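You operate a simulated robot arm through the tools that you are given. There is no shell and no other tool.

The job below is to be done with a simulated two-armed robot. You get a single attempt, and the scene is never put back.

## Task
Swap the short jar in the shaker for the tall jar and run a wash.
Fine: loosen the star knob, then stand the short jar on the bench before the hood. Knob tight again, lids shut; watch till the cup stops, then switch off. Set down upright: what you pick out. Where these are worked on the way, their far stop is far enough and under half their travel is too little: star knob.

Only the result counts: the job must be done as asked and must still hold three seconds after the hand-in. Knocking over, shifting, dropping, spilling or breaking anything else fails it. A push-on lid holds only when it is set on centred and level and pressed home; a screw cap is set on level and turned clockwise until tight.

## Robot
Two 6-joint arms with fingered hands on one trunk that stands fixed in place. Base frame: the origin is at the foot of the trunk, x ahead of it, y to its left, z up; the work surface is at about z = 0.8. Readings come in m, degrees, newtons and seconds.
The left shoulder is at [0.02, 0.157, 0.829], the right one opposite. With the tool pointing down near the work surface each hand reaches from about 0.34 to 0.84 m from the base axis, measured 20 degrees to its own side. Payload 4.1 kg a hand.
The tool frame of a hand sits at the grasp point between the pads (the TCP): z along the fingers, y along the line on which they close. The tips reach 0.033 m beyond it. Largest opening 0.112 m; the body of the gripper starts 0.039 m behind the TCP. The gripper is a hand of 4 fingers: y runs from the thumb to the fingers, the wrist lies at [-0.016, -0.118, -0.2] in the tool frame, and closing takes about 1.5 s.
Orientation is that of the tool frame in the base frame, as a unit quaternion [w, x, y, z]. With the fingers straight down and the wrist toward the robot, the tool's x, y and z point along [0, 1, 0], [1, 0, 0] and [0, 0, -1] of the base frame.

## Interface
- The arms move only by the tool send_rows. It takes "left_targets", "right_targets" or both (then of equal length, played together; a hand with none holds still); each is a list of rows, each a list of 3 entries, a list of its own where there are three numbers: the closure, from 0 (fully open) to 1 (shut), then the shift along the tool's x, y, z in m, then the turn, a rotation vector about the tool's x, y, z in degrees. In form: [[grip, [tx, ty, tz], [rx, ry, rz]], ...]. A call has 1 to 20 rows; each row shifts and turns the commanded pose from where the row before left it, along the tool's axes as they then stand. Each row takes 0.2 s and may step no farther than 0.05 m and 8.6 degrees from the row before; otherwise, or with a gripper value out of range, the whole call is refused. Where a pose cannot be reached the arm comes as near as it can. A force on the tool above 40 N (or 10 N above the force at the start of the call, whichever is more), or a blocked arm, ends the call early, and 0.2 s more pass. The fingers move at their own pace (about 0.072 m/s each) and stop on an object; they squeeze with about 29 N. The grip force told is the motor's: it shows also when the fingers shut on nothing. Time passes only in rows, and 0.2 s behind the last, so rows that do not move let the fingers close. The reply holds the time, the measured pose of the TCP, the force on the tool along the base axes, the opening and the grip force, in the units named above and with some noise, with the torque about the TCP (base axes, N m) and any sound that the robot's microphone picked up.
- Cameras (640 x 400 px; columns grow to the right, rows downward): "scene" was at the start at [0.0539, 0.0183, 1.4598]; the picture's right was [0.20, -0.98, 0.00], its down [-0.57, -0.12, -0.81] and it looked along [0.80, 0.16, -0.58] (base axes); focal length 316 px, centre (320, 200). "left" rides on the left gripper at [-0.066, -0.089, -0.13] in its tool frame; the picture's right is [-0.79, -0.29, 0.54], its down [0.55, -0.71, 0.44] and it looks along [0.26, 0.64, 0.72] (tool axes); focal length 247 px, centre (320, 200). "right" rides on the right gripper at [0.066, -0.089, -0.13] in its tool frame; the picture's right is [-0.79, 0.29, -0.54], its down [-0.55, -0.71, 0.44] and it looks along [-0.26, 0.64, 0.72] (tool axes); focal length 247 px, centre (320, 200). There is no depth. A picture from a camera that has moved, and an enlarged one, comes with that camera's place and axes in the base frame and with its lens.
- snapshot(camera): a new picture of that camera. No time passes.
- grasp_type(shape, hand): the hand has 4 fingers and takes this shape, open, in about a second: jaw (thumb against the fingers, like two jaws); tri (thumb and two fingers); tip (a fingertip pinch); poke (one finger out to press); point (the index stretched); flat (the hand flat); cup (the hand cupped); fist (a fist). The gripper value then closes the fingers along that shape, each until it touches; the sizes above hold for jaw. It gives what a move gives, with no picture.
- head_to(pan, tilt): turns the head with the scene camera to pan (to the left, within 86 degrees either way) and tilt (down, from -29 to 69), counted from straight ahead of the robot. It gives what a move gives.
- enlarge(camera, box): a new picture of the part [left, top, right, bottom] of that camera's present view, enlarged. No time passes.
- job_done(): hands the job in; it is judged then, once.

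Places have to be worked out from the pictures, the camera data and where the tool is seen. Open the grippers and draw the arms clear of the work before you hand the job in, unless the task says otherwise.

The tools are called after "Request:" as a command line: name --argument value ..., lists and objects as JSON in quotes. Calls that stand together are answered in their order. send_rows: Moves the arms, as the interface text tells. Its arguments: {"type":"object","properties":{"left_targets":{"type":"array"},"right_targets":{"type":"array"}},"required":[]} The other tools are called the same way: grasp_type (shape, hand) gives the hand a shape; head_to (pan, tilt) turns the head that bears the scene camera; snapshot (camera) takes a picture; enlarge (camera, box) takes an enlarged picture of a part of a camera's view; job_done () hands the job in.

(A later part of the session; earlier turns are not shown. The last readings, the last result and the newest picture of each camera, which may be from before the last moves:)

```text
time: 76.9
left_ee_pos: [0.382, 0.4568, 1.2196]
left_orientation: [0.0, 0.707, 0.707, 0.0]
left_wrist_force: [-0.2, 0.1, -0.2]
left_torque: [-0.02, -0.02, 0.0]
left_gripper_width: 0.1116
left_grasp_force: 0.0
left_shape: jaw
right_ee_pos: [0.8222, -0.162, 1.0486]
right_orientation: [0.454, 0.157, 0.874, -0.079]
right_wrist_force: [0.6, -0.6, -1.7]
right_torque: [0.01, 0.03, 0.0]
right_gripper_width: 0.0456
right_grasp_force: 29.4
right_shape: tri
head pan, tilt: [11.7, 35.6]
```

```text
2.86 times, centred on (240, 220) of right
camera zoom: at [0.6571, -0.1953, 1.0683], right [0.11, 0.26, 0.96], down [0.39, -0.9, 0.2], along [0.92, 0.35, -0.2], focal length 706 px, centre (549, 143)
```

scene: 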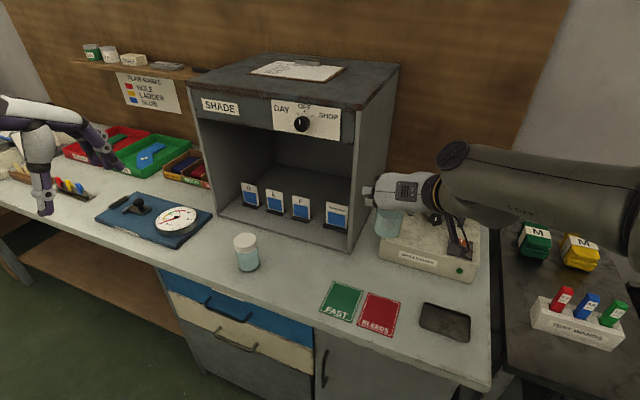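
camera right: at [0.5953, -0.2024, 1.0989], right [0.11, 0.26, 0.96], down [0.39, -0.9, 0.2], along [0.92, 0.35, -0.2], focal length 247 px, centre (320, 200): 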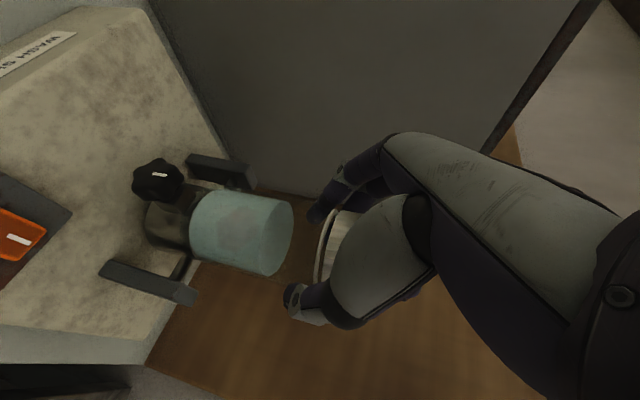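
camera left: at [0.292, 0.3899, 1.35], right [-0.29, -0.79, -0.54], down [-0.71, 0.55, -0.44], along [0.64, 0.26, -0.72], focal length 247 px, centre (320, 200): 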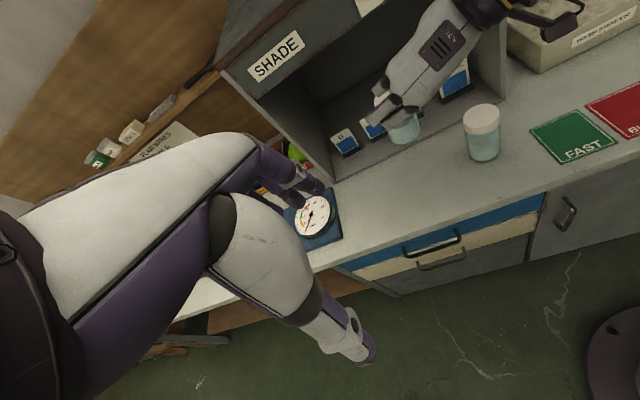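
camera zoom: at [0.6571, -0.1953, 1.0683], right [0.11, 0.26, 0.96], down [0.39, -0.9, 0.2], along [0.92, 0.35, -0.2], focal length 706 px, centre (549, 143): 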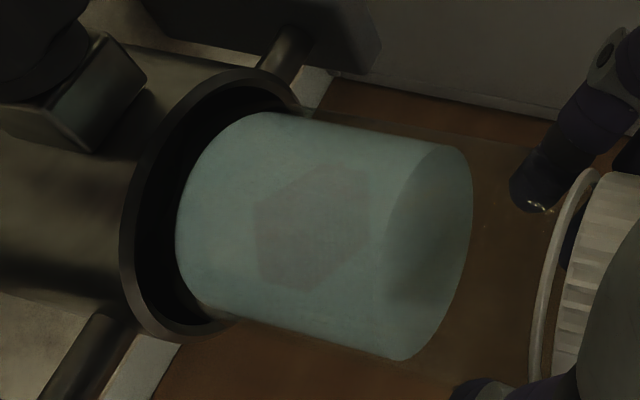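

Base is at the rim level and centred, no contact force. I continue down.

Request:
send_rows --right_targets '[[1, [0.0041, 0, 0.0029], [0, 0, 0]], [1, [0.0041, 0, 0.0029], [0, 0, 0]], [1, [0, 0, 0], [0, 0, 0]]]'

Request:
enlarge --camera "right" --box '[160, 150, 320, 290]'

Request:
enlarge --camera "scene" --box '[425, 175, 461, 207]'

```text
time: 77.7
left_ee_pos: [0.3813, 0.4566, 1.2204]
left_orientation: [0.0, 0.707, 0.707, -0.001]
left_wrist_force: [-0.5, -0.7, 0.2]
left_torque: [-0.03, -0.01, 0.0]
left_gripper_width: 0.1117
left_grasp_force: 0.0
left_shape: jaw
right_ee_pos: [0.8237, -0.1619, 1.039]
right_orientation: [0.454, 0.156, 0.874, -0.079]
right_wrist_force: [0.4, -0.1, -1.7]
right_torque: [0.03, 0.01, -0.03]
right_gripper_width: 0.0456
right_grasp_force: 28.9
right_shape: tri
head pan, tilt: [11.7, 35.6]
```

```text
2.86 times, centred on (240, 220) of right
camera zoom: at [0.6568, -0.1952, 1.058], right [0.11, 0.26, 0.96], down [0.39, -0.9, 0.2], along [0.92, 0.35, -0.2], focal length 706 px, centre (549, 143)
```

zoom: 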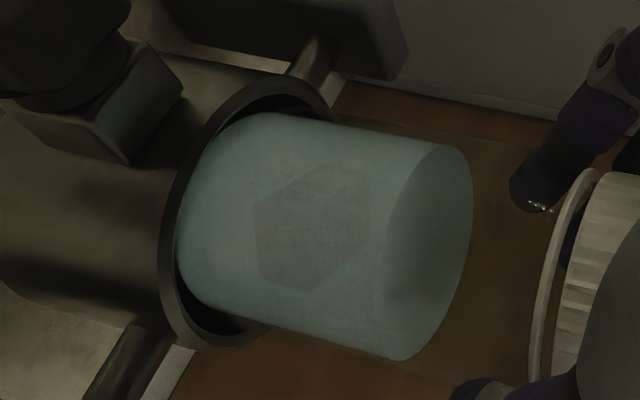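

```text
12.50 times, centred on (443, 191) of scene
camera zoom: at [0.054, 0.0183, 1.4598], right [0.2, -0.98, 0.0], down [-0.57, -0.12, -0.81], along [0.8, 0.16, -0.58], focal length 3950 px, centre (-1218, 312)
```

zoom: 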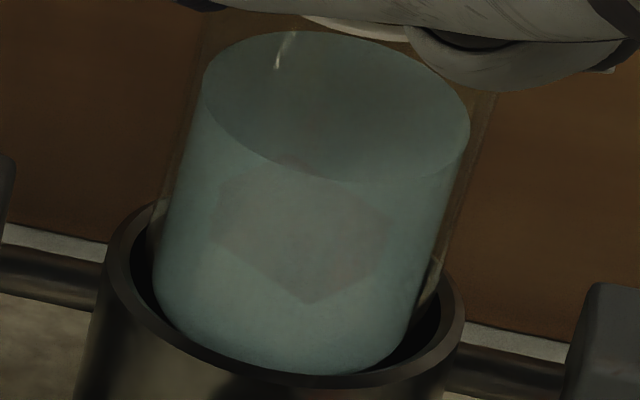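

It has entered the cup freely. Lowering further.

Request:
send_rows --right_targets '[[1, [0.0041, 0, 0.0029], [0, 0, 0]], [1, [0.0041, 0, 0.0029], [0, 0, 0]], [1, [0.0041, 0, 0.0029], [0, 0, 0]], [1, [0.0041, 0, 0.0029], [0, 0, 0]], [1, [0.0041, 0, 0.0029], [0, 0, 0]], [1, [0, 0, 0], [0, 0, 0]]]'

Request:
enlarge --camera "right" --box '[160, 150, 320, 290]'

Request:
enlarge --camera "scene" --box '[405, 165, 475, 227]'

```text
time: 79.1
left_ee_pos: [0.3812, 0.4561, 1.2192]
left_orientation: [0.0, 0.707, 0.707, 0.0]
left_wrist_force: [0.2, 0.5, -0.3]
left_torque: [-0.01, 0.0, 0.0]
left_gripper_width: 0.1114
left_grasp_force: 0.1
left_shape: jaw
right_ee_pos: [0.8241, -0.1609, 1.0143]
right_orientation: [0.454, 0.157, 0.873, -0.079]
right_wrist_force: [-0.1, 0.4, -2.1]
right_torque: [-0.01, 0.03, 0.0]
right_gripper_width: 0.0456
right_grasp_force: 29.3
right_shape: tri
head pan, tilt: [11.7, 35.6]
```

```text
2.86 times, centred on (240, 220) of right
camera zoom: at [0.6574, -0.1942, 1.0338], right [0.11, 0.26, 0.96], down [0.39, -0.9, 0.2], along [0.92, 0.35, -0.2], focal length 706 px, centre (549, 143)
```

zoom: 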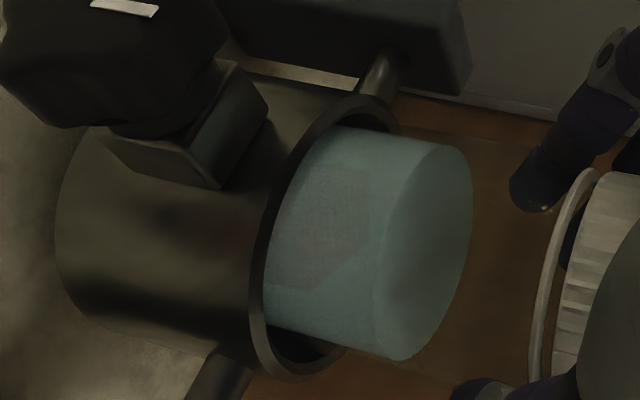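

```text
6.45 times, centred on (440, 196) of scene
camera zoom: at [0.054, 0.0183, 1.4598], right [0.2, -0.98, 0.0], down [-0.57, -0.12, -0.81], along [0.8, 0.16, -0.58], focal length 2039 px, centre (-454, 226)
```

zoom: 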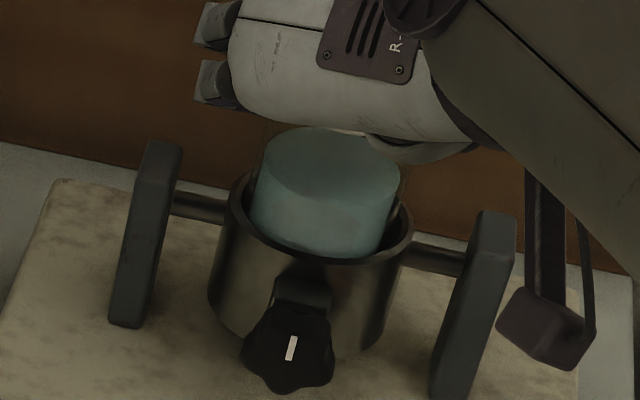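

About 1 cm remains to the cup floor. I go down in 2–3 mm steps and watch for contact.

Request:
send_rows --right_targets '[[1, [0.0025, 0, 0.0017], [0, 0, 0]], [1, [0.0025, 0, 0.0017], [0, 0, 0]], [1, [0, 0, 0], [0, 0, 0]]]'

Request:
send_rows --right_targets '[[1, [0.0025, 0, 0.0017], [0, 0, 0]], [1, [0, 0, 0], [0, 0, 0]]]'

```text
time: 79.9
left_ee_pos: [0.3809, 0.4556, 1.2191]
left_orientation: [0.0, 0.707, 0.708, -0.001]
left_wrist_force: [0.2, 0.0, -0.5]
left_torque: [-0.01, 0.0, 0.01]
left_gripper_width: 0.1118
left_grasp_force: 0.1
left_shape: jaw
right_ee_pos: [0.824, -0.1617, 1.0071]
right_orientation: [0.454, 0.157, 0.873, -0.079]
right_wrist_force: [0.7, -0.1, -2.2]
right_torque: [0.02, -0.03, -0.02]
right_gripper_width: 0.0455
right_grasp_force: 29.2
right_shape: tri
head pan, tilt: [11.7, 35.6]
```

```text
time: 80.5
left_ee_pos: [0.3822, 0.4569, 1.2201]
left_orientation: [0.0, 0.707, 0.707, 0.001]
left_wrist_force: [-0.1, -0.4, 1.4]
left_torque: [0.0, 0.0, 0.0]
left_gripper_width: 0.1119
left_grasp_force: 0.0
left_shape: jaw
right_ee_pos: [0.8241, -0.1615, 1.0057]
right_orientation: [0.455, 0.156, 0.873, -0.079]
right_wrist_force: [1.2, 0.9, 1.1]
right_torque: [-0.01, -0.05, 0.02]
right_gripper_width: 0.0454
right_grasp_force: 29.5
right_shape: tri
head pan, tilt: [11.7, 35.6]
```

Contact with the cup floor is starting right at the predicted height. One more small step to seat it, then check.

Request:
send_rows --right_targets '[[1, [0.0016, 0, 0.0011], [0, 0, 0]], [1, [0, 0, 0], [0, 0, 0]]]'

Request:
enlarge --camera "right" --box '[160, 150, 400, 350]'

Request:
enlarge --camera "scene" --box '[405, 165, 475, 227]'

```text
time: 81.1
left_ee_pos: [0.3809, 0.4553, 1.2202]
left_orientation: [0.0, 0.708, 0.707, 0.0]
left_wrist_force: [-0.1, 0.2, -0.9]
left_torque: [-0.02, -0.02, 0.02]
left_gripper_width: 0.1115
left_grasp_force: 0.1
left_shape: jaw
right_ee_pos: [0.8226, -0.1617, 1.0053]
right_orientation: [0.456, 0.157, 0.873, -0.078]
right_wrist_force: [3.3, 1.7, 5.5]
right_torque: [0.05, -0.16, 0.03]
right_gripper_width: 0.0456
right_grasp_force: 28.9
right_shape: tri
head pan, tilt: [11.7, 35.6]
```

```text
2.00 times, centred on (280, 250) of right
camera zoom: at [0.657, -0.1944, 1.0236], right [0.11, 0.26, 0.96], down [0.39, -0.9, 0.2], along [0.92, 0.35, -0.2], focal length 494 px, centre (400, 100)
```

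zoom: 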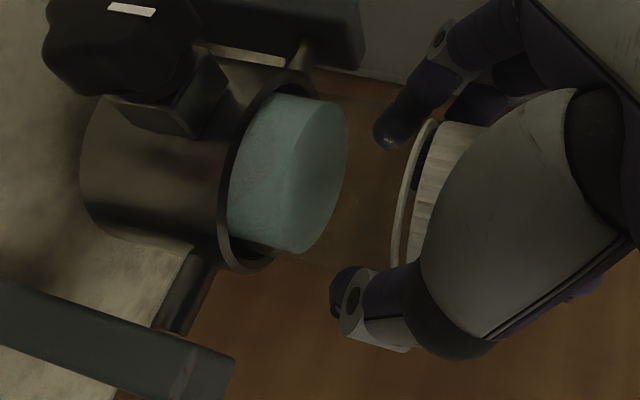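

```text
6.45 times, centred on (440, 196) of scene
camera zoom: at [0.0538, 0.0184, 1.4598], right [0.2, -0.98, 0.0], down [-0.57, -0.12, -0.81], along [0.8, 0.16, -0.58], focal length 2039 px, centre (-454, 226)
```

zoom: 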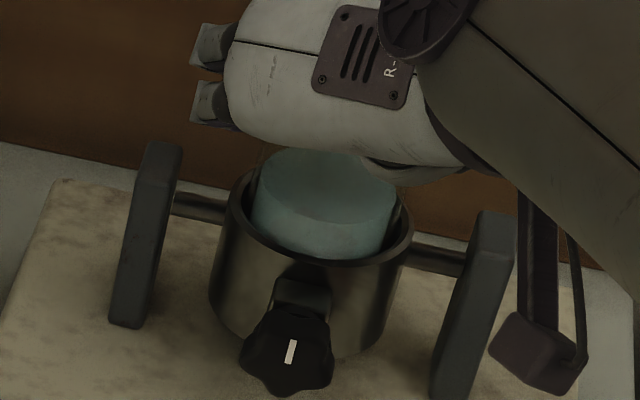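

The jar is seated (5 N). I open the fingers to 8 cm and watch that it stays put.

Request:
send_rows --right_targets '[[0.5, [0, 0, 0], [0, 0, 0]], [0.4, [0, 0, 0], [0, 0, 0]], [0.3, [0, 0, 0], [0, 0, 0]], [0.28, [0, 0, 0], [0, 0, 0]], [0.28, [0, 0, 0], [0, 0, 0]]]'

Request:
enlarge --camera "right" --box '[160, 150, 400, 350]'

```text
time: 82.3
left_ee_pos: [0.3813, 0.4557, 1.2197]
left_orientation: [0.0, 0.707, 0.707, 0.0]
left_wrist_force: [-0.2, -0.2, 0.3]
left_torque: [-0.02, -0.01, 0.01]
left_gripper_width: 0.1117
left_grasp_force: 0.1
left_shape: jaw
right_ee_pos: [0.8227, -0.1609, 1.0031]
right_orientation: [0.454, 0.157, 0.873, -0.08]
right_wrist_force: [0.2, 0.5, 0.4]
right_torque: [0.01, -0.04, -0.01]
right_gripper_width: 0.0801
right_grasp_force: 0.1
right_shape: tri
head pan, tilt: [11.7, 35.6]
```

```text
2.00 times, centred on (280, 250) of right
camera zoom: at [0.6569, -0.1944, 1.0228], right [0.11, 0.26, 0.96], down [0.39, -0.9, 0.2], along [0.92, 0.35, -0.2], focal length 494 px, centre (400, 100)
```

zoom: 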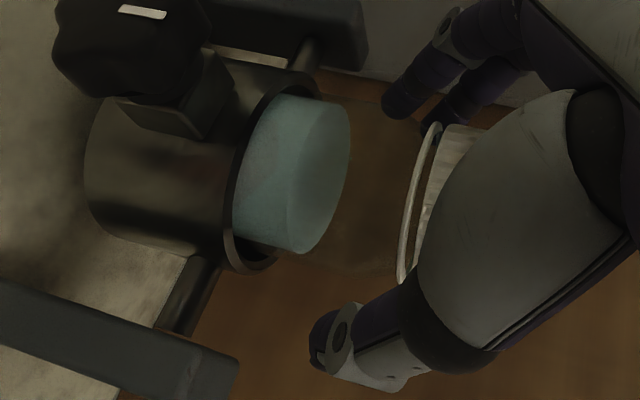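

Released cleanly. I raise the hand straight up off the jar, then back it away toward the robot.

Request:
send_rows --right_targets '[[0.28, [-0.0123, 0, -0.0086], [0, 0, 0]], [0.28, [-0.0164, 0, -0.0115], [0, 0, 0]], [0.28, [-0.0164, 0, -0.0115], [0, 0, 0]], [0.28, [-0.0164, 0, -0.0115], [0, 0, 0]], [0.28, [0, 0, 0], [0, 0, 0]]]'

Request:
enlarge --camera "right" --box '[120, 100, 400, 350]'

Request:
enlarge --camera "scene" --box '[395, 140, 485, 230]'

```text
time: 83.5
left_ee_pos: [0.3817, 0.4559, 1.2196]
left_orientation: [0.0, 0.707, 0.707, 0.0]
left_wrist_force: [0.0, -0.9, -0.2]
left_torque: [0.0, 0.04, -0.01]
left_gripper_width: 0.1118
left_grasp_force: 0.1
left_shape: jaw
right_ee_pos: [0.8222, -0.1618, 1.0775]
right_orientation: [0.454, 0.156, 0.874, -0.079]
right_wrist_force: [-0.2, -0.3, -0.6]
right_torque: [0.02, 0.0, 0.01]
right_gripper_width: 0.0805
right_grasp_force: 0.0
right_shape: tri
head pan, tilt: [11.7, 35.6]
```

```text
1.60 times, centred on (260, 225) of right
camera zoom: at [0.6564, -0.1953, 1.0977], right [0.11, 0.26, 0.96], down [0.39, -0.9, 0.2], along [0.92, 0.35, -0.2], focal length 395 px, centre (416, 160)
```

zoom: 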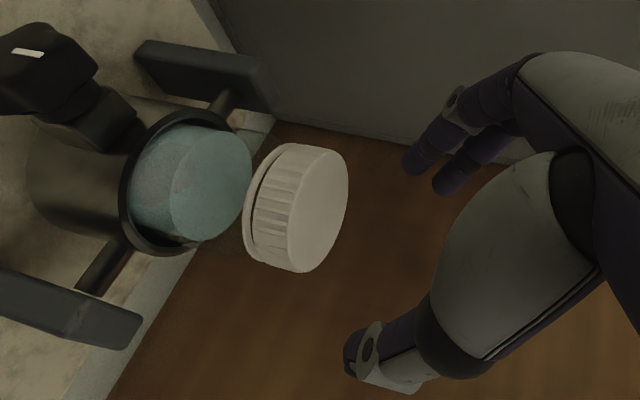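

```text
4.44 times, centred on (440, 185) of scene
camera zoom: at [0.0539, 0.0183, 1.4598], right [0.2, -0.98, 0.0], down [-0.57, -0.12, -0.81], along [0.8, 0.16, -0.58], focal length 1405 px, centre (-213, 267)
```

zoom: 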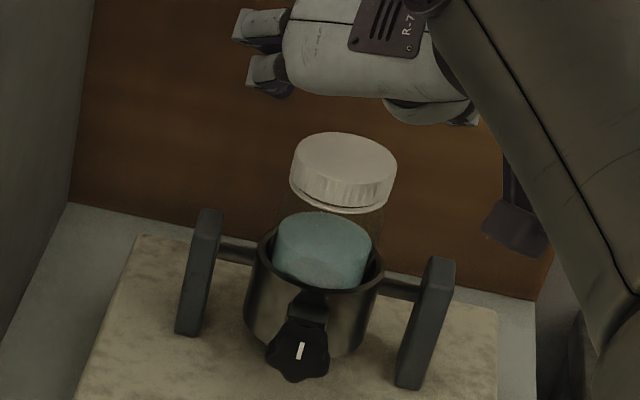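

The tall jar sits upright in the cup, lid on. I retreat the same way I came, then level the hand for the knob.

Request:
send_rows --right_targets '[[0.2, [0.0118, -0.0078, -0.0168], [0, 0, 0]], [0.2, [0.0237, -0.0156, -0.0337], [-2.46, 0, -1.73]], [0.2, [0.0237, -0.0156, -0.0337], [-2.46, 0, -1.73]], [0.2, [0.0237, -0.0156, -0.0337], [-2.46, 0, -1.73]], [0.2, [0.0237, -0.0156, -0.0337], [-1.4, 0, -1]], [0.2, [0, 0, 0], [0, -7, 0]], [0.2, [0, 0, 0], [0, -7, 0]], [0.2, [0, 0, 0], [0, -7, 0]], [0.2, [0, 0, 0], [0, -7, 0]], [0.2, [0, 0, 0], [0, -7, 0]], [0.2, [0, 0, 0], [0, 0, 0]]]'

Request:
grasp_type --shape "jaw" --hand "right"

Request:
snapshot --camera "scene"

```text
time: 85.9
left_ee_pos: [0.3826, 0.4555, 1.2202]
left_orientation: [0.0, 0.707, 0.707, 0.0]
left_wrist_force: [-0.4, -0.3, -0.1]
left_torque: [0.01, 0.0, -0.02]
left_gripper_width: 0.1115
left_grasp_force: 0.1
left_shape: jaw
right_ee_pos: [0.6987, -0.1795, 1.2473]
right_orientation: [0.694, 0.056, 0.715, -0.061]
right_wrist_force: [0.6, 0.4, -0.6]
right_torque: [0.02, 0.03, 0.03]
right_gripper_width: 0.0892
right_grasp_force: 0.0
right_shape: tri
right hand out of reach, approached as far as the arm can: row 7, 8, 9, 10
head pan, tilt: [11.7, 35.6]
```

```text
time: 86.8
left_ee_pos: [0.3807, 0.4557, 1.2205]
left_orientation: [0.0, 0.707, 0.707, 0.0]
left_wrist_force: [-0.2, -1.1, -0.8]
left_torque: [0.0, -0.02, -0.03]
left_gripper_width: 0.1116
left_grasp_force: 0.0
left_shape: jaw
right_ee_pos: [0.6984, -0.1795, 1.248]
right_orientation: [0.694, 0.055, 0.715, -0.061]
right_wrist_force: [0.0, 0.6, 0.6]
right_torque: [0.0, -0.02, 0.0]
right_gripper_width: 0.1119
right_grasp_force: 0.0
right_shape: jaw
head pan, tilt: [11.7, 35.6]
```

```text
taken
```

scene: 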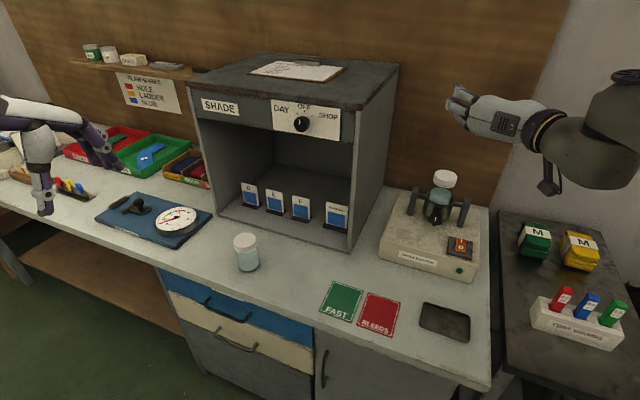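

The arm re-routed upward while changing its wrist branch but ended level (heading -9.5°) in free space. I now descend to the standoff in front of the knob in stages.

Request:
send_rows --right_targets '[[0.4, [0, 0.0045, -0.03], [0, 1.6, 0]], [0.4, [0.03, 0.0045, -0.006], [0, 0, 0]], [0.4, [0.035, 0.0045, -0.005], [0, 0, 0]], [0.4, [0.035, 0.0045, -0.005], [0, 0, 0]]]'

```text
time: 87.8
left_ee_pos: [0.3821, 0.4556, 1.2198]
left_orientation: [-0.001, 0.707, 0.707, 0.0]
left_wrist_force: [-0.3, 0.2, -0.4]
left_torque: [-0.04, 0.03, 0.01]
left_gripper_width: 0.1116
left_grasp_force: 0.1
left_shape: jaw
right_ee_pos: [0.6923, -0.1521, 1.2426]
right_orientation: [0.688, 0.058, 0.721, -0.059]
right_wrist_force: [-0.1, -0.5, -0.1]
right_torque: [-0.02, -0.03, -0.01]
right_gripper_width: 0.0679
right_grasp_force: 0.0
right_shape: jaw
right hand out of reach, approached as far as the arm can: row 1, 2, 3, 4
head pan, tilt: [11.7, 35.6]
```

The arm is stuck in a poor configuration here. I'll pitch the hand down again to ~40° and pull it back to the starting area, where levelling worked continuously before.

Request:
send_rows --right_targets '[[0.4, [0, 0, -0.02], [0, 8, 0]], [0.4, [0, 0, -0.02], [0, 8, 0]], [0.4, [0, 0, -0.02], [0, 8, 0]], [0.4, [0, 0, -0.02], [0, 8, 0]], [0.4, [0, 0, -0.02], [0, 8, 0]], [0.4, [0, 0, 0], [0, 0, 0]]]'

Request:
snapshot --camera "scene"

```text
time: 89.2
left_ee_pos: [0.3819, 0.4561, 1.2202]
left_orientation: [0.0, 0.707, 0.707, 0.0]
left_wrist_force: [0.1, -0.2, 0.0]
left_torque: [-0.03, 0.01, -0.01]
left_gripper_width: 0.1116
left_grasp_force: 0.1
left_shape: jaw
right_ee_pos: [0.5988, -0.137, 1.271]
right_orientation: [0.408, 0.076, 0.909, -0.033]
right_wrist_force: [0.4, -0.4, 0.2]
right_torque: [-0.05, 0.01, -0.01]
right_gripper_width: 0.0676
right_grasp_force: 0.1
right_shape: jaw
head pan, tilt: [11.7, 35.6]
```

```text
taken
```

scene: 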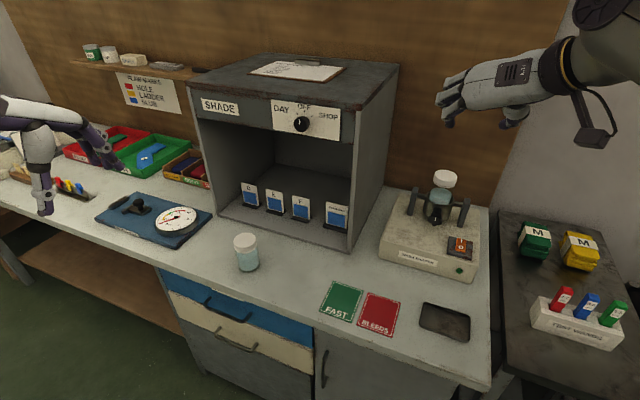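

Back under control at 42° pitch. I move to the original free-space spot and level the hand there.

Request:
send_rows --right_targets '[[0.4, [0.031, -0.0126, 0.0026], [0, 0, 0]], [0.4, [0.031, -0.0126, 0.0026], [0, 0, 0]], [0.4, [0.031, -0.0126, 0.0026], [0, 0, 0]], [0.4, [0.031, -0.0126, 0.0026], [0, 0, 0]], [0.4, [0, 0, 0], [0, -8, 0]], [0.4, [0, 0, 0], [0, -8, 0]], [0.4, [0, 0, 0], [0, -8, 0]], [0.4, [0, 0, 0], [0, -8, 0]], [0.4, [0, 0, 0], [0, -8, 0]], [0.4, [0, 0, 0], [0, 0, 0]]]'

```text
time: 91.4
left_ee_pos: [0.3819, 0.4557, 1.2202]
left_orientation: [0.0, 0.707, 0.708, 0.001]
left_wrist_force: [0.2, -0.9, -0.3]
left_torque: [-0.02, -0.01, -0.05]
left_gripper_width: 0.1117
left_grasp_force: 0.1
left_shape: jaw
right_ee_pos: [0.5136, -0.1767, 1.2164]
right_orientation: [0.644, 0.056, 0.76, -0.06]
right_wrist_force: [-0.7, -0.5, 0.7]
right_torque: [0.01, -0.01, 0.01]
right_gripper_width: 0.0677
right_grasp_force: 0.0
right_shape: jaw
right hand out of reach, approached as far as the arm can: row 7, 8, 9
head pan, tilt: [11.7, 35.6]
```

Nearly level, with a brief reach warning. I test whether it now follows downward commands.

Request:
send_rows --right_targets '[[0.4, [0.02, 0, 0], [0, -3, 0]], [0.4, [0.02, 0, 0], [0, -3, 0]], [0.4, [0.02, 0, 0], [0, -3, 0]], [0.4, [0, 0, 0], [0, 0, 0]]]'

```text
time: 92.4
left_ee_pos: [0.3826, 0.4576, 1.2197]
left_orientation: [-0.001, 0.707, 0.707, 0.0]
left_wrist_force: [0.8, 0.7, -0.3]
left_torque: [0.05, 0.02, 0.0]
left_gripper_width: 0.1116
left_grasp_force: 0.1
left_shape: jaw
right_ee_pos: [0.4937, -0.1743, 1.2818]
right_orientation: [0.703, 0.052, 0.706, -0.065]
right_wrist_force: [0.1, -0.5, 0.3]
right_torque: [-0.03, 0.03, 0.0]
right_gripper_width: 0.0678
right_grasp_force: 0.1
right_shape: jaw
right hand out of reach, approached as far as the arm can: row 1, 2, 3
head pan, tilt: [11.7, 35.6]
```

It drifts up instead of down, so the arm is in a different wrist branch than at the start. I'll return through the original home orientation (tool down, wrist toward robot) to reset it.

Request:
send_rows --right_targets '[[0.4, [0, 0, 0], [0, 8, 0]], [0.4, [0, 0, 0], [0, 8, 0]], [0.4, [0, 0, 0], [0, 8, 0]], [0.4, [0, 0, 0], [0, 8, 0]], [0.4, [0, 0, 0], [0, 8, 0]], [0.4, [0.02, 0, 0.015], [0, 8, 0]], [0.4, [0.02, 0, 0.02], [0, 8, 0]], [0.4, [0.015, 0, 0.02], [0, 8, 0]], [0.4, [0.01, 0, 0.02], [0, 8, 0]], [0.4, [0, 0, 0.02], [0, 8, 0]], [0.4, [0, 0, 0], [0, 8, 0]], [0.4, [0, 0, 0], [0, 0, 0]]]'

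Request:
snapshot --camera "scene"

```text
time: 95.0
left_ee_pos: [0.3824, 0.4561, 1.2196]
left_orientation: [0.0, 0.708, 0.707, 0.0]
left_wrist_force: [-0.7, 0.2, -0.4]
left_torque: [0.02, -0.02, -0.01]
left_gripper_width: 0.1118
left_grasp_force: 0.0
left_shape: jaw
right_ee_pos: [0.5642, -0.1987, 1.1713]
right_orientation: [0.32, 0.059, 0.945, -0.047]
right_wrist_force: [0.6, 1.3, 0.6]
right_torque: [-0.01, -0.01, -0.01]
right_gripper_width: 0.0677
right_grasp_force: 0.0
right_shape: jaw
right hand out of reach, approached as far as the arm can: row 1, 2, 3, 4, 5
head pan, tilt: [11.7, 35.6]
```

```text
taken
```

scene: 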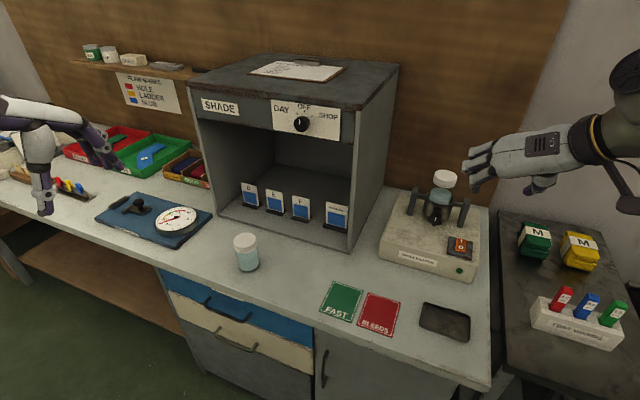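

Now at 52° pitch. I continue to straight down, then rotate back to the home yaw.

Request:
send_rows --right_targets '[[0.4, [0, 0, 0], [0, 7.5, 0]], [0.4, [0, 0, 0], [0, 7.5, 0]], [0.4, [0, 0, 0], [0, 7.5, 0]], [0.4, [0, 0, 0], [0, 7.5, 0]], [0.4, [0, 0, 0], [0, 7.5, 0]], [0.4, [0, 0, 0], [0, 0, 8]], [0.4, [0, 0, 0], [0, 0, 8]], [0.4, [0, 0, 0], [0, 0, 8]], [0.4, [0, 0, 0], [0, 0, 8]], [0.4, [0, 0, 0], [0, 0, 8]], [0.4, [0, 0, 0], [0, 0, 8]], [0.4, [0, 0, 0], [0, 0, 8]], [0.4, [0, 0, 0], [0, 0, 8]], [0.4, [0, 0, 0], [0, 0, 8]], [0.4, [0, 0, 0], [0, 0, 8]], [0.4, [0, 0, 0], [0, 0, 0]]]'

Request:
snapshot --camera "scene"

```text
time: 98.4
left_ee_pos: [0.3819, 0.457, 1.2185]
left_orientation: [0.0, 0.707, 0.707, -0.001]
left_wrist_force: [0.2, 1.0, -0.4]
left_torque: [0.02, 0.02, -0.03]
left_gripper_width: 0.1117
left_grasp_force: 0.0
left_shape: jaw
right_ee_pos: [0.5406, -0.2023, 1.1554]
right_orientation: [0.016, 0.695, 0.719, -0.018]
right_wrist_force: [1.5, 0.3, 0.0]
right_torque: [0.02, -0.01, 0.03]
right_gripper_width: 0.0677
right_grasp_force: 0.0
right_shape: jaw
right hand out of reach, approached as far as the arm can: row 5
head pan, tilt: [11.7, 35.6]
```

```text
taken
```

scene: 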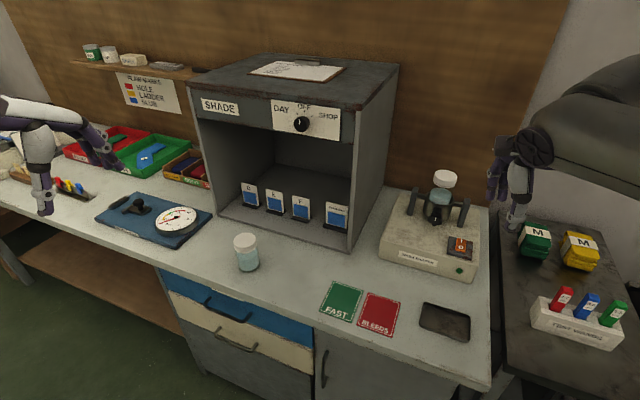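

This matches the starting configuration. I repeat the initial sequence: yaw -80°, then tilt up to horizontal.

Request:
send_rows --right_targets '[[0.4, [0.028, -0.024, -0.015], [0, 0, 0]], [0.4, [0, 0, 0], [0, 0, -8]], [0.4, [0, 0, 0], [0, 0, -8]], [0.4, [0, 0, 0], [0, 0, -8]], [0.4, [0, 0, 0], [0, 0, -8]], [0.4, [0, 0, 0], [0, 0, -8]], [0.4, [0, 0, 0], [0, 0, -8]], [0.4, [0, 0, 0], [0, 0, -8]], [0.4, [0, 0, 0], [0, 0, -8]], [0.4, [0, 0, 0], [0, 0, -8]], [0.4, [0, 0, 0], [0, 0, -8]], [0.4, [0, 0, 0], [0, -8.2, 0]], [0.4, [0, 0, 0], [0, -8.2, 0]], [0.4, [0, 0, 0], [0, -8.2, 0]], [0.4, [0, 0, 0], [0, -8.2, 0]], [0.4, [0, 0, 0], [0, -8.2, 0]]]'

```text
time: 101.8
left_ee_pos: [0.3821, 0.4558, 1.2191]
left_orientation: [0.0, 0.707, 0.707, -0.001]
left_wrist_force: [-0.7, 0.8, -0.4]
left_torque: [-0.06, 0.01, -0.03]
left_gripper_width: 0.1119
left_grasp_force: 0.1
left_shape: jaw
right_ee_pos: [0.5168, -0.1736, 1.167]
right_orientation: [0.351, 0.055, 0.934, -0.047]
right_wrist_force: [0.6, -0.2, -0.1]
right_torque: [0.0, 0.01, 0.0]
right_gripper_width: 0.0674
right_grasp_force: 0.0
right_shape: jaw
head pan, tilt: [11.7, 35.6]
```

No warnings so far. I continue the tilt to horizontal.

Request:
send_rows --right_targets '[[0.4, [0, 0, 0], [0, -8.2, 0]], [0.4, [0, 0, 0], [0, -8.2, 0]], [0.4, [0, 0, 0], [0, -8.2, 0]], [0.4, [0, 0, 0], [0, -8.2, 0]], [0.4, [0, 0, 0], [0, -8.2, 0]], [0.4, [0, 0, 0], [0, -7, 0]], [0.4, [0, 0, 0], [0, 0, 0]]]'

Request:
snapshot --camera "scene"

```text
time: 103.4
left_ee_pos: [0.3827, 0.4552, 1.2198]
left_orientation: [0.0, 0.707, 0.707, 0.0]
left_wrist_force: [0.3, 0.5, -0.4]
left_torque: [-0.01, 0.02, -0.01]
left_gripper_width: 0.1116
left_grasp_force: 0.0
left_shape: jaw
right_ee_pos: [0.509, -0.165, 1.2614]
right_orientation: [0.691, 0.03, 0.719, -0.071]
right_wrist_force: [-0.6, 0.2, 0.4]
right_torque: [-0.02, 0.02, 0.03]
right_gripper_width: 0.0674
right_grasp_force: 0.1
right_shape: jaw
right hand out of reach, approached as far as the arm can: row 5, 6
head pan, tilt: [11.7, 35.6]
```

```text
taken
```

scene: 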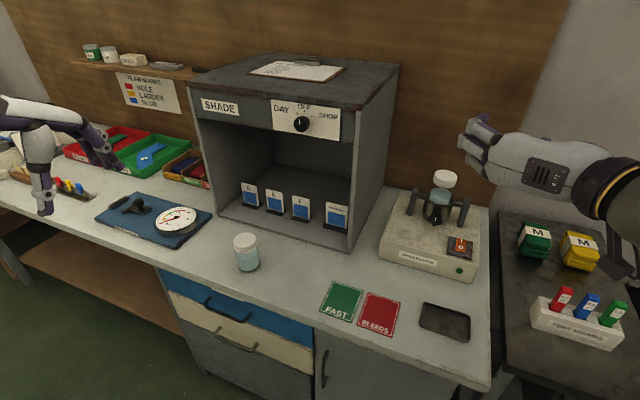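

The arm still hits a wrist limit here, so it flipped branch earlier. I'll take the hand's axis around the other side: pitch down, yaw far right, then level up there, and yaw back.

Request:
send_rows --right_targets '[[0.4, [0.01, 0, 0.01], [0, 8, 0]], [0.4, [0.01, 0, 0.01], [0, 8, 0]], [0.4, [0.01, 0, 0.01], [0, 8, 0]], [0.4, [0.01, 0, 0.01], [0, 8, 0]], [0.4, [0.01, 0, 0.01], [0, 8, 0]], [0.4, [0.01, 0, 0.01], [0, 8, 0]], [0.4, [0.01, 0, 0.01], [0, 8, 0]], [0.4, [0, 0, 0], [0, 0, 0]]]'

```text
time: 105.2
left_ee_pos: [0.381, 0.456, 1.2189]
left_orientation: [0.0, 0.708, 0.707, -0.001]
left_wrist_force: [-0.6, 0.4, 0.2]
left_torque: [-0.01, -0.03, -0.03]
left_gripper_width: 0.1118
left_grasp_force: 0.1
left_shape: jaw
right_ee_pos: [0.5402, -0.1837, 1.1768]
right_orientation: [0.315, 0.053, 0.946, -0.045]
right_wrist_force: [-0.7, 0.9, -0.6]
right_torque: [-0.01, 0.01, 0.01]
right_gripper_width: 0.0674
right_grasp_force: 0.0
right_shape: jaw
right hand out of reach, approached as far as the arm can: row 1, 2
head pan, tilt: [11.7, 35.6]
```

Now at 53° pitch. I yaw right to about -56° and lower a little.

Request:
send_rows --right_targets '[[0.4, [0, 0, 0], [4.5, 0.4, 5.96]], [0.4, [0, 0, 0], [4.5, 0.4, 5.96]], [0.4, [0, 0, 0], [4.5, 0.4, 5.96]], [0.4, [0, 0, 0], [4.5, 0.4, 5.96]], [0.4, [0, 0, 0], [4.5, 0.4, 5.96]], [0.4, [0, 0, 0], [4.5, 0.4, 5.96]], [0.4, [0.018, 0.0015, 0.024], [0, 0, 0]], [0.4, [0.018, 0.0015, 0.024], [0, 0, 0]], [0.4, [0.018, 0.0015, 0.024], [0, 0, 0]], [0.4, [0, 0, 0], [0, 0, 0]]]'

Request:
snapshot --camera "scene"

```text
time: 107.4
left_ee_pos: [0.3812, 0.4556, 1.2199]
left_orientation: [0.0, 0.707, 0.707, 0.0]
left_wrist_force: [0.2, -0.2, 0.6]
left_torque: [-0.04, 0.01, 0.01]
left_gripper_width: 0.1118
left_grasp_force: 0.2
left_shape: jaw
right_ee_pos: [0.5393, -0.1851, 1.0851]
right_orientation: [0.275, 0.41, 0.854, -0.162]
right_wrist_force: [-0.2, 0.4, 0.3]
right_torque: [0.0, 0.01, 0.02]
right_gripper_width: 0.0675
right_grasp_force: 0.1
right_shape: jaw
head pan, tilt: [11.7, 35.6]
```

```text
taken
```

scene: 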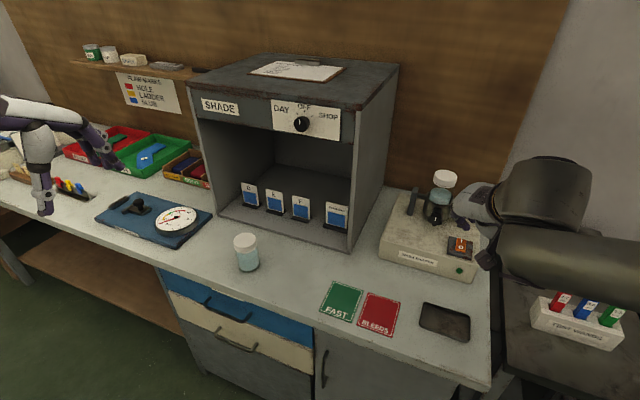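

No warnings. Now I level the hand (pitch to 0°) at this right-pointing yaw.

Request:
send_rows --right_targets '[[0.4, [0, 0, 0], [0, -7.5, 0]], [0.4, [0, 0, 0], [0, -7.5, 0]], [0.4, [0, 0, 0], [0, -7.5, 0]], [0.4, [0, 0, 0], [0, -7.5, 0]], [0.4, [0, 0, 0], [0, -7.5, 0]], [0.4, [0, 0, 0], [0, -7.5, 0]], [0.4, [0, 0, 0], [0, -7.5, 0]], [0.4, [0, 0, 0], [0, 0, 0]]]'

Request:
snapshot --camera "scene"

```text
time: 109.2
left_ee_pos: [0.3815, 0.4567, 1.2201]
left_orientation: [0.0, 0.707, 0.707, 0.0]
left_wrist_force: [0.3, 0.7, 0.5]
left_torque: [0.0, 0.01, 0.01]
left_gripper_width: 0.1118
left_grasp_force: 0.0
left_shape: jaw
right_ee_pos: [0.5387, -0.185, 1.0857]
right_orientation: [0.625, 0.296, 0.644, -0.327]
right_wrist_force: [-1.0, 0.0, -0.8]
right_torque: [0.03, 0.0, 0.01]
right_gripper_width: 0.0675
right_grasp_force: 0.0
right_shape: jaw
head pan, tilt: [11.7, 35.6]
```

```text
taken
```

scene: 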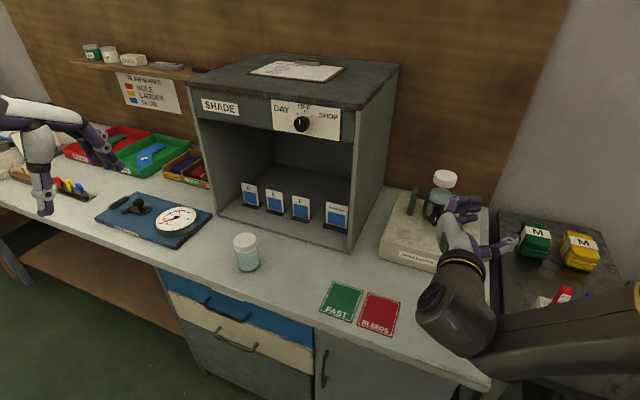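

That worked with no warnings. I yaw back to the knob's heading of about -10°.

Request:
send_rows --right_targets '[[0.4, [0, 0, 0], [-7, 0, 0.5]], [0.4, [0, 0, 0], [-7, 0, 0.5]], [0.4, [0, 0, 0], [-7, 0, 0.5]], [0.4, [0, 0, 0], [-7, 0, 0.5]], [0.4, [0, 0, 0], [-7, 0, 0.5]], [0.4, [0, 0, 0], [-7, 0, 0.5]], [0.4, [0, 0, 0], [0, 0, 0]]]'

```text
time: 110.8
left_ee_pos: [0.3814, 0.457, 1.2203]
left_orientation: [0.0, 0.707, 0.707, 0.0]
left_wrist_force: [-0.3, -0.2, -1.1]
left_torque: [-0.01, 0.02, -0.05]
left_gripper_width: 0.1114
left_grasp_force: 0.0
left_shape: jaw
right_ee_pos: [0.4641, 0.0076, 1.2064]
right_orientation: [0.691, 0.075, 0.715, -0.072]
right_wrist_force: [0.5, 1.3, 0.0]
right_torque: [-0.02, -0.01, 0.02]
right_gripper_width: 0.0678
right_grasp_force: 0.1
right_shape: jaw
right hand out of reach, approached as far as the arm can: row 2, 3, 4, 5, 6
head pan, tilt: [11.7, 35.6]
```

The arm drifted to (0.46, 0.01, 1.21) but with the right orientation. I check whether it now follows commands toward the knob standoff.

Request:
send_rows --right_targets '[[0.4, [0.01, -0.01, 0.02], [0, 0, 0]], [0.4, [0.01, -0.01, 0.02], [0, 0, 0]], [0.4, [0.01, -0.01, 0.02], [0, 0, 0]], [0.4, [0, 0, 0], [0, 0, 0]]]'

Request:
snapshot --camera "scene"

```text
time: 111.8
left_ee_pos: [0.3814, 0.4558, 1.2202]
left_orientation: [0.0, 0.707, 0.708, 0.0]
left_wrist_force: [-0.7, 0.1, 0.1]
left_torque: [0.02, 0.0, 0.01]
left_gripper_width: 0.112
left_grasp_force: 0.0
left_shape: jaw
right_ee_pos: [0.48, 0.0255, 1.2177]
right_orientation: [0.694, 0.072, 0.713, -0.064]
right_wrist_force: [0.3, 0.1, 1.1]
right_torque: [-0.03, 0.02, 0.06]
right_gripper_width: 0.0676
right_grasp_force: 0.0
right_shape: jaw
right hand out of reach, approached as far as the arm can: row 1, 2, 3
head pan, tilt: [11.7, 35.6]
```

```text
taken
```

scene: 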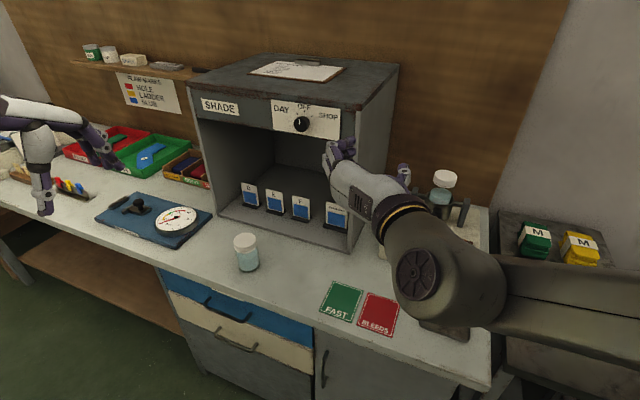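

The arm is still at a joint limit in this hand orientation. Instead I'll use the mirrored grip (wrist to the left), which also suits clockwise tightening. First back to tool-down.

Request:
send_rows --right_targets '[[0.4, [0, -0.02, 0], [0, 8, 0]], [0.4, [0, -0.02, 0], [0, 8, 0]], [0.4, [0, -0.02, 0], [0, 8, 0]], [0.4, [0, -0.02, 0], [0, 8, 0]], [0.4, [0, -0.02, 0], [0, 8, 0]], [0.4, [0, -0.02, 0], [0, 8, 0]], [0.4, [0, -0.02, 0], [0, 8, 0]], [0.4, [0, -0.01, 0], [0, 8, 0]], [0.4, [0, 0, 0], [0, 8, 0]], [0.4, [0, 0, 0], [0, 8, 0]], [0.4, [0, 0, 0], [0, 8, 0]], [0.4, [0, 0, 0], [0, 0, 0]]]'

```text
time: 114.4
left_ee_pos: [0.3821, 0.4561, 1.2197]
left_orientation: [0.0, 0.707, 0.707, 0.001]
left_wrist_force: [0.2, -0.3, -0.5]
left_torque: [-0.01, 0.0, -0.01]
left_gripper_width: 0.1116
left_grasp_force: 0.0
left_shape: jaw
right_ee_pos: [0.4639, -0.1119, 1.2258]
right_orientation: [0.081, 0.108, 0.991, 0.0]
right_wrist_force: [0.1, 1.0, 0.9]
right_torque: [0.0, 0.03, 0.01]
right_gripper_width: 0.0676
right_grasp_force: 0.0
right_shape: jaw
right hand out of reach, approached as far as the arm can: row 4, 5
head pan, tilt: [11.7, 35.6]
```

Almost straight down. I re-centre and rotate the hand about the vertical toward the mirrored yaw.

Request:
send_rows --right_targets '[[0.4, [0, 0, 0], [0, 8, 0]], [0.4, [-0.0303, -0.02, 0.022], [0, 0, 0]], [0.4, [-0.0303, -0.02, 0.022], [0, 0, 0]], [0.4, [-0.0303, -0.02, 0.022], [0, 0, 0]], [0.4, [0, 0, 0], [0, 0, 8]], [0.4, [0, 0, 0], [0, 0, 8]], [0.4, [0, 0, 0], [0, 0, 8]], [0.4, [0, 0, 0], [0, 0, 8]], [0.4, [0, 0, 0], [0, 0, 8]], [0.4, [0, 0, 0], [0, 0, 8]], [0.4, [0, 0, 0], [0, 0, 8]], [0.4, [0, 0, 0], [0, 0, 8]], [0.4, [0, 0, 0], [0, 0, 8]], [0.4, [0, 0, 0], [0, 0, 8]], [0.4, [0, 0, 0], [0, 0, 8]], [0.4, [0, 0, 0], [0, 0, 8]]]'

```text
time: 117.8
left_ee_pos: [0.3813, 0.4558, 1.2195]
left_orientation: [0.001, 0.707, 0.707, 0.0]
left_wrist_force: [0.2, 0.1, 0.8]
left_torque: [-0.03, 0.01, 0.0]
left_gripper_width: 0.1118
left_grasp_force: 0.0
left_shape: jaw
right_ee_pos: [0.5409, -0.1901, 1.1613]
right_orientation: [0.003, 0.812, 0.584, 0.015]
right_wrist_force: [-0.4, -0.2, -0.2]
right_torque: [0.01, 0.01, 0.0]
right_gripper_width: 0.0677
right_grasp_force: 0.1
right_shape: jaw
head pan, tilt: [11.7, 35.6]
```

Following well. I continue to the mirrored yaw (closing line pointing right).

Request:
send_rows --right_targets '[[0.4, [0, 0, 0], [0, 0, 8.1]], [0.4, [0, 0, 0], [0, 0, 8.1]], [0.4, [0, 0, 0], [0, 0, 8.1]], [0.4, [0, 0, 0], [0, 0, 8.1]], [0.4, [0, 0, 0], [0, 0, 8.1]], [0.4, [0, 0, 0], [0, 0, 8.1]], [0.4, [0, 0, 0], [0, 0, 8.1]], [0.4, [0, 0, 0], [0, 0, 8.1]], [0.4, [0, 0, 0], [0, 0, 8.1]], [0.4, [0, 0, 0], [0, 0, 8.1]]]'

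Request:
snapshot --camera "scene"

```text
time: 120.0
left_ee_pos: [0.3827, 0.4558, 1.2187]
left_orientation: [-0.001, 0.707, 0.707, 0.0]
left_wrist_force: [-0.3, 0.3, -0.1]
left_torque: [-0.02, -0.01, 0.01]
left_gripper_width: 0.112
left_grasp_force: 0.0
left_shape: jaw
right_ee_pos: [0.5334, -0.1943, 1.1486]
right_orientation: [-0.008, 0.996, -0.083, 0.014]
right_wrist_force: [0.5, -0.4, -0.1]
right_torque: [0.03, -0.03, 0.03]
right_gripper_width: 0.0676
right_grasp_force: 0.1
right_shape: jaw
right hand out of reach, approached as far as the arm can: row 10
head pan, tilt: [11.7, 35.6]
```

```text
taken
```

scene: 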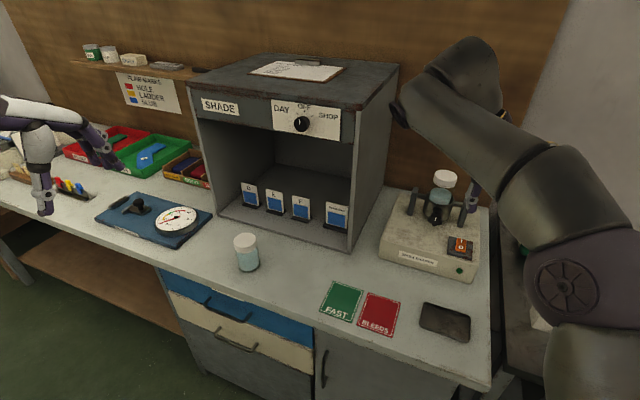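

At the mirrored yaw. Now I tilt up toward horizontal in this orientation.

Request:
send_rows --right_targets '[[0.4, [0, 0, 0], [0, 8, 0]], [0.4, [0, 0, 0], [0, 8, 0]], [0.4, [0, 0, 0], [0, 8, 0]], [0.4, [0, 0, 0], [0, 8, 0]], [0.4, [0, 0, 0], [0, 8, 0]]]'

```text
time: 121.2
left_ee_pos: [0.3829, 0.4567, 1.2192]
left_orientation: [0.0, 0.707, 0.707, 0.0]
left_wrist_force: [0.4, 1.2, 0.3]
left_torque: [0.0, 0.04, -0.01]
left_gripper_width: 0.1118
left_grasp_force: 0.1
left_shape: jaw
right_ee_pos: [0.5345, -0.1954, 1.1482]
right_orientation: [0.022, 0.932, -0.08, 0.353]
right_wrist_force: [0.5, 0.0, 0.5]
right_torque: [0.01, 0.0, 0.01]
right_gripper_width: 0.0674
right_grasp_force: 0.1
right_shape: jaw
head pan, tilt: [11.7, 35.6]
```

Good, no warnings. Continue to level.

Request:
send_rows --right_targets '[[0.4, [0, 0, 0], [0, 8, 0]], [0.4, [0, 0, 0], [0, 8, 0]], [0.4, [0, 0, 0], [0, 8, 0]], [0.4, [0, 0, 0], [0, 8, 0]], [0.4, [0, 0, 0], [0, 8, 0]], [0.4, [0, 0, 0], [0, 8, 0]], [0.4, [0, 0, 0], [0, 0, 0]]]'

Request:
snapshot --camera "scene"

```text
time: 122.8
left_ee_pos: [0.3811, 0.4567, 1.2188]
left_orientation: [0.0, 0.707, 0.708, 0.0]
left_wrist_force: [0.3, -0.1, 0.3]
left_torque: [0.0, -0.04, -0.03]
left_gripper_width: 0.1116
left_grasp_force: 0.2
left_shape: jaw
right_ee_pos: [0.6821, -0.2006, 1.4053]
right_orientation: [0.053, 0.708, -0.064, 0.701]
right_wrist_force: [0.3, 0.5, -0.6]
right_torque: [-0.02, -0.02, 0.05]
right_gripper_width: 0.0676
right_grasp_force: 0.1
right_shape: jaw
right hand out of reach, approached as far as the arm can: row 1, 2, 3, 4, 5, 6
head pan, tilt: [11.7, 35.6]
```

```text
taken
```

scene: 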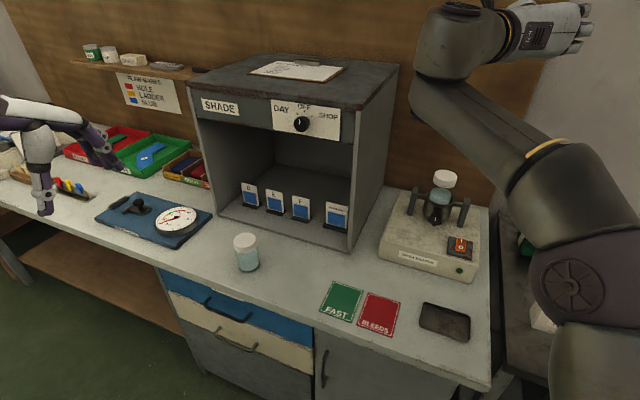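

Level but displaced high to (0.68, -0.20, 1.41). I test whether it follows a downward move here.

Request:
send_rows --right_targets '[[0.4, [-0.03, 0, 0], [0, 0, 0]], [0.4, [-0.03, 0, 0], [0, 0, 0]], [0.4, [-0.03, 0, 0], [0, 0, 0]], [0.4, [0, 0, 0], [0, 0, 0]]]'

```text
time: 123.8
left_ee_pos: [0.381, 0.4564, 1.2199]
left_orientation: [0.0, 0.707, 0.707, 0.0]
left_wrist_force: [-0.2, 0.7, -0.2]
left_torque: [-0.03, -0.01, 0.01]
left_gripper_width: 0.1117
left_grasp_force: 0.1
left_shape: jaw
right_ee_pos: [0.7253, -0.188, 1.3599]
right_orientation: [0.052, 0.709, -0.064, 0.701]
right_wrist_force: [-0.7, -0.5, -0.7]
right_torque: [-0.02, 0.0, 0.02]
right_gripper_width: 0.0675
right_grasp_force: 0.1
right_shape: jaw
right hand out of reach, approached as far as the arm can: row 1, 2, 3
head pan, tilt: [11.7, 35.6]
```

This orientation is no better for the right arm. The left arm is fresh, and mirrored it can do the clockwise tightening with its wrist on the left. First I park the right arm back in its home pose.

Request:
send_rows --right_targets '[[0.4, [0, 0, -0.02], [0, -8, 0]], [0.4, [0, 0, -0.02], [0, -8, 0]], [0.4, [0, 0, -0.02], [0, -8, 0]], [0.4, [0, 0, -0.02], [0, -8, 0]], [0.4, [0, 0, -0.02], [0, -8, 0]], [0.4, [0, 0, 0], [0, -8, 0]], [0.4, [0, 0, 0], [0, -8, 0]], [0.4, [0, 0, 0], [0, -8, 0]], [0.4, [0, 0, 0], [0, -8, 0]], [0.4, [0, 0, 0], [0, -8, 0]], [0.4, [0, 0, 0], [0, -8, 0]], [0.4, [0, 0, 0], [0, 0, -8]], [0.4, [0, 0, 0], [0, 0, -8]], [0.4, [0, 0, 0], [0, 0, -8]], [0.4, [0, 0, 0], [0, 0, -8]], [0.4, [0, 0, 0], [0, 0, -8]], [0.4, [0, 0, 0], [0, 0, -8]]]'

```text
time: 127.4
left_ee_pos: [0.3818, 0.4565, 1.2206]
left_orientation: [0.0, 0.707, 0.707, 0.001]
left_wrist_force: [0.6, 0.0, 0.0]
left_torque: [-0.01, 0.0, 0.03]
left_gripper_width: 0.1116
left_grasp_force: 0.0
left_shape: jaw
right_ee_pos: [0.5146, -0.2406, 1.1993]
right_orientation: [0.011, 0.942, 0.333, 0.037]
right_wrist_force: [-0.2, -1.4, 0.8]
right_torque: [-0.01, 0.02, 0.01]
right_gripper_width: 0.0673
right_grasp_force: 0.0
right_shape: jaw
right hand out of reach, approached as far as the arm can: row 2, 3, 4, 5, 6, 7, 8, 9, 10, 11
head pan, tilt: [11.7, 35.6]
```

I finish rotating to the home yaw and tuck the right arm back and to the right.

Request:
send_rows --right_targets '[[0.4, [0, 0, 0], [0, 0, -8.5]], [0.4, [0, 0, 0], [0, 0, -8.5]], [0.4, [0, 0, 0], [0, 0, -8.5]], [0.4, [0, 0, 0], [0, 0, -8.5]], [0.4, [0, 0, 0], [0, 0, -8.5]], [0.4, [0, 0, 0], [0, 0, -8.5]], [0.4, [-0.025, -0.025, 0], [0, 0, 0]], [0.4, [-0.025, -0.025, 0], [0, 0, 0]], [0.4, [-0.025, -0.025, 0], [0, 0, 0]], [0, [0, 0, 0], [0, 0, 0]]]'

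Request:
snapshot --camera "scene"

```text
time: 129.6
left_ee_pos: [0.382, 0.4563, 1.2194]
left_orientation: [0.0, 0.707, 0.707, 0.0]
left_wrist_force: [-0.7, -0.1, -0.2]
left_torque: [-0.02, 0.03, 0.0]
left_gripper_width: 0.1115
left_grasp_force: 0.0
left_shape: jaw
right_ee_pos: [0.4377, -0.3144, 1.1935]
right_orientation: [0.026, 0.708, 0.705, 0.03]
right_wrist_force: [0.8, 0.2, -0.4]
right_torque: [0.0, -0.01, 0.0]
right_gripper_width: 0.1114
right_grasp_force: 0.1
right_shape: jaw
head pan, tilt: [11.7, 35.6]
```

```text
taken
```

scene: 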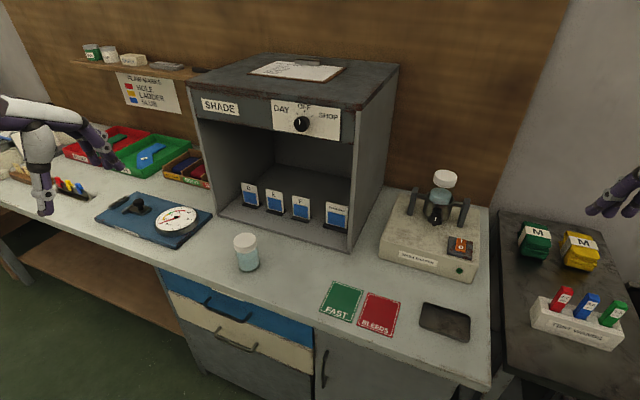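

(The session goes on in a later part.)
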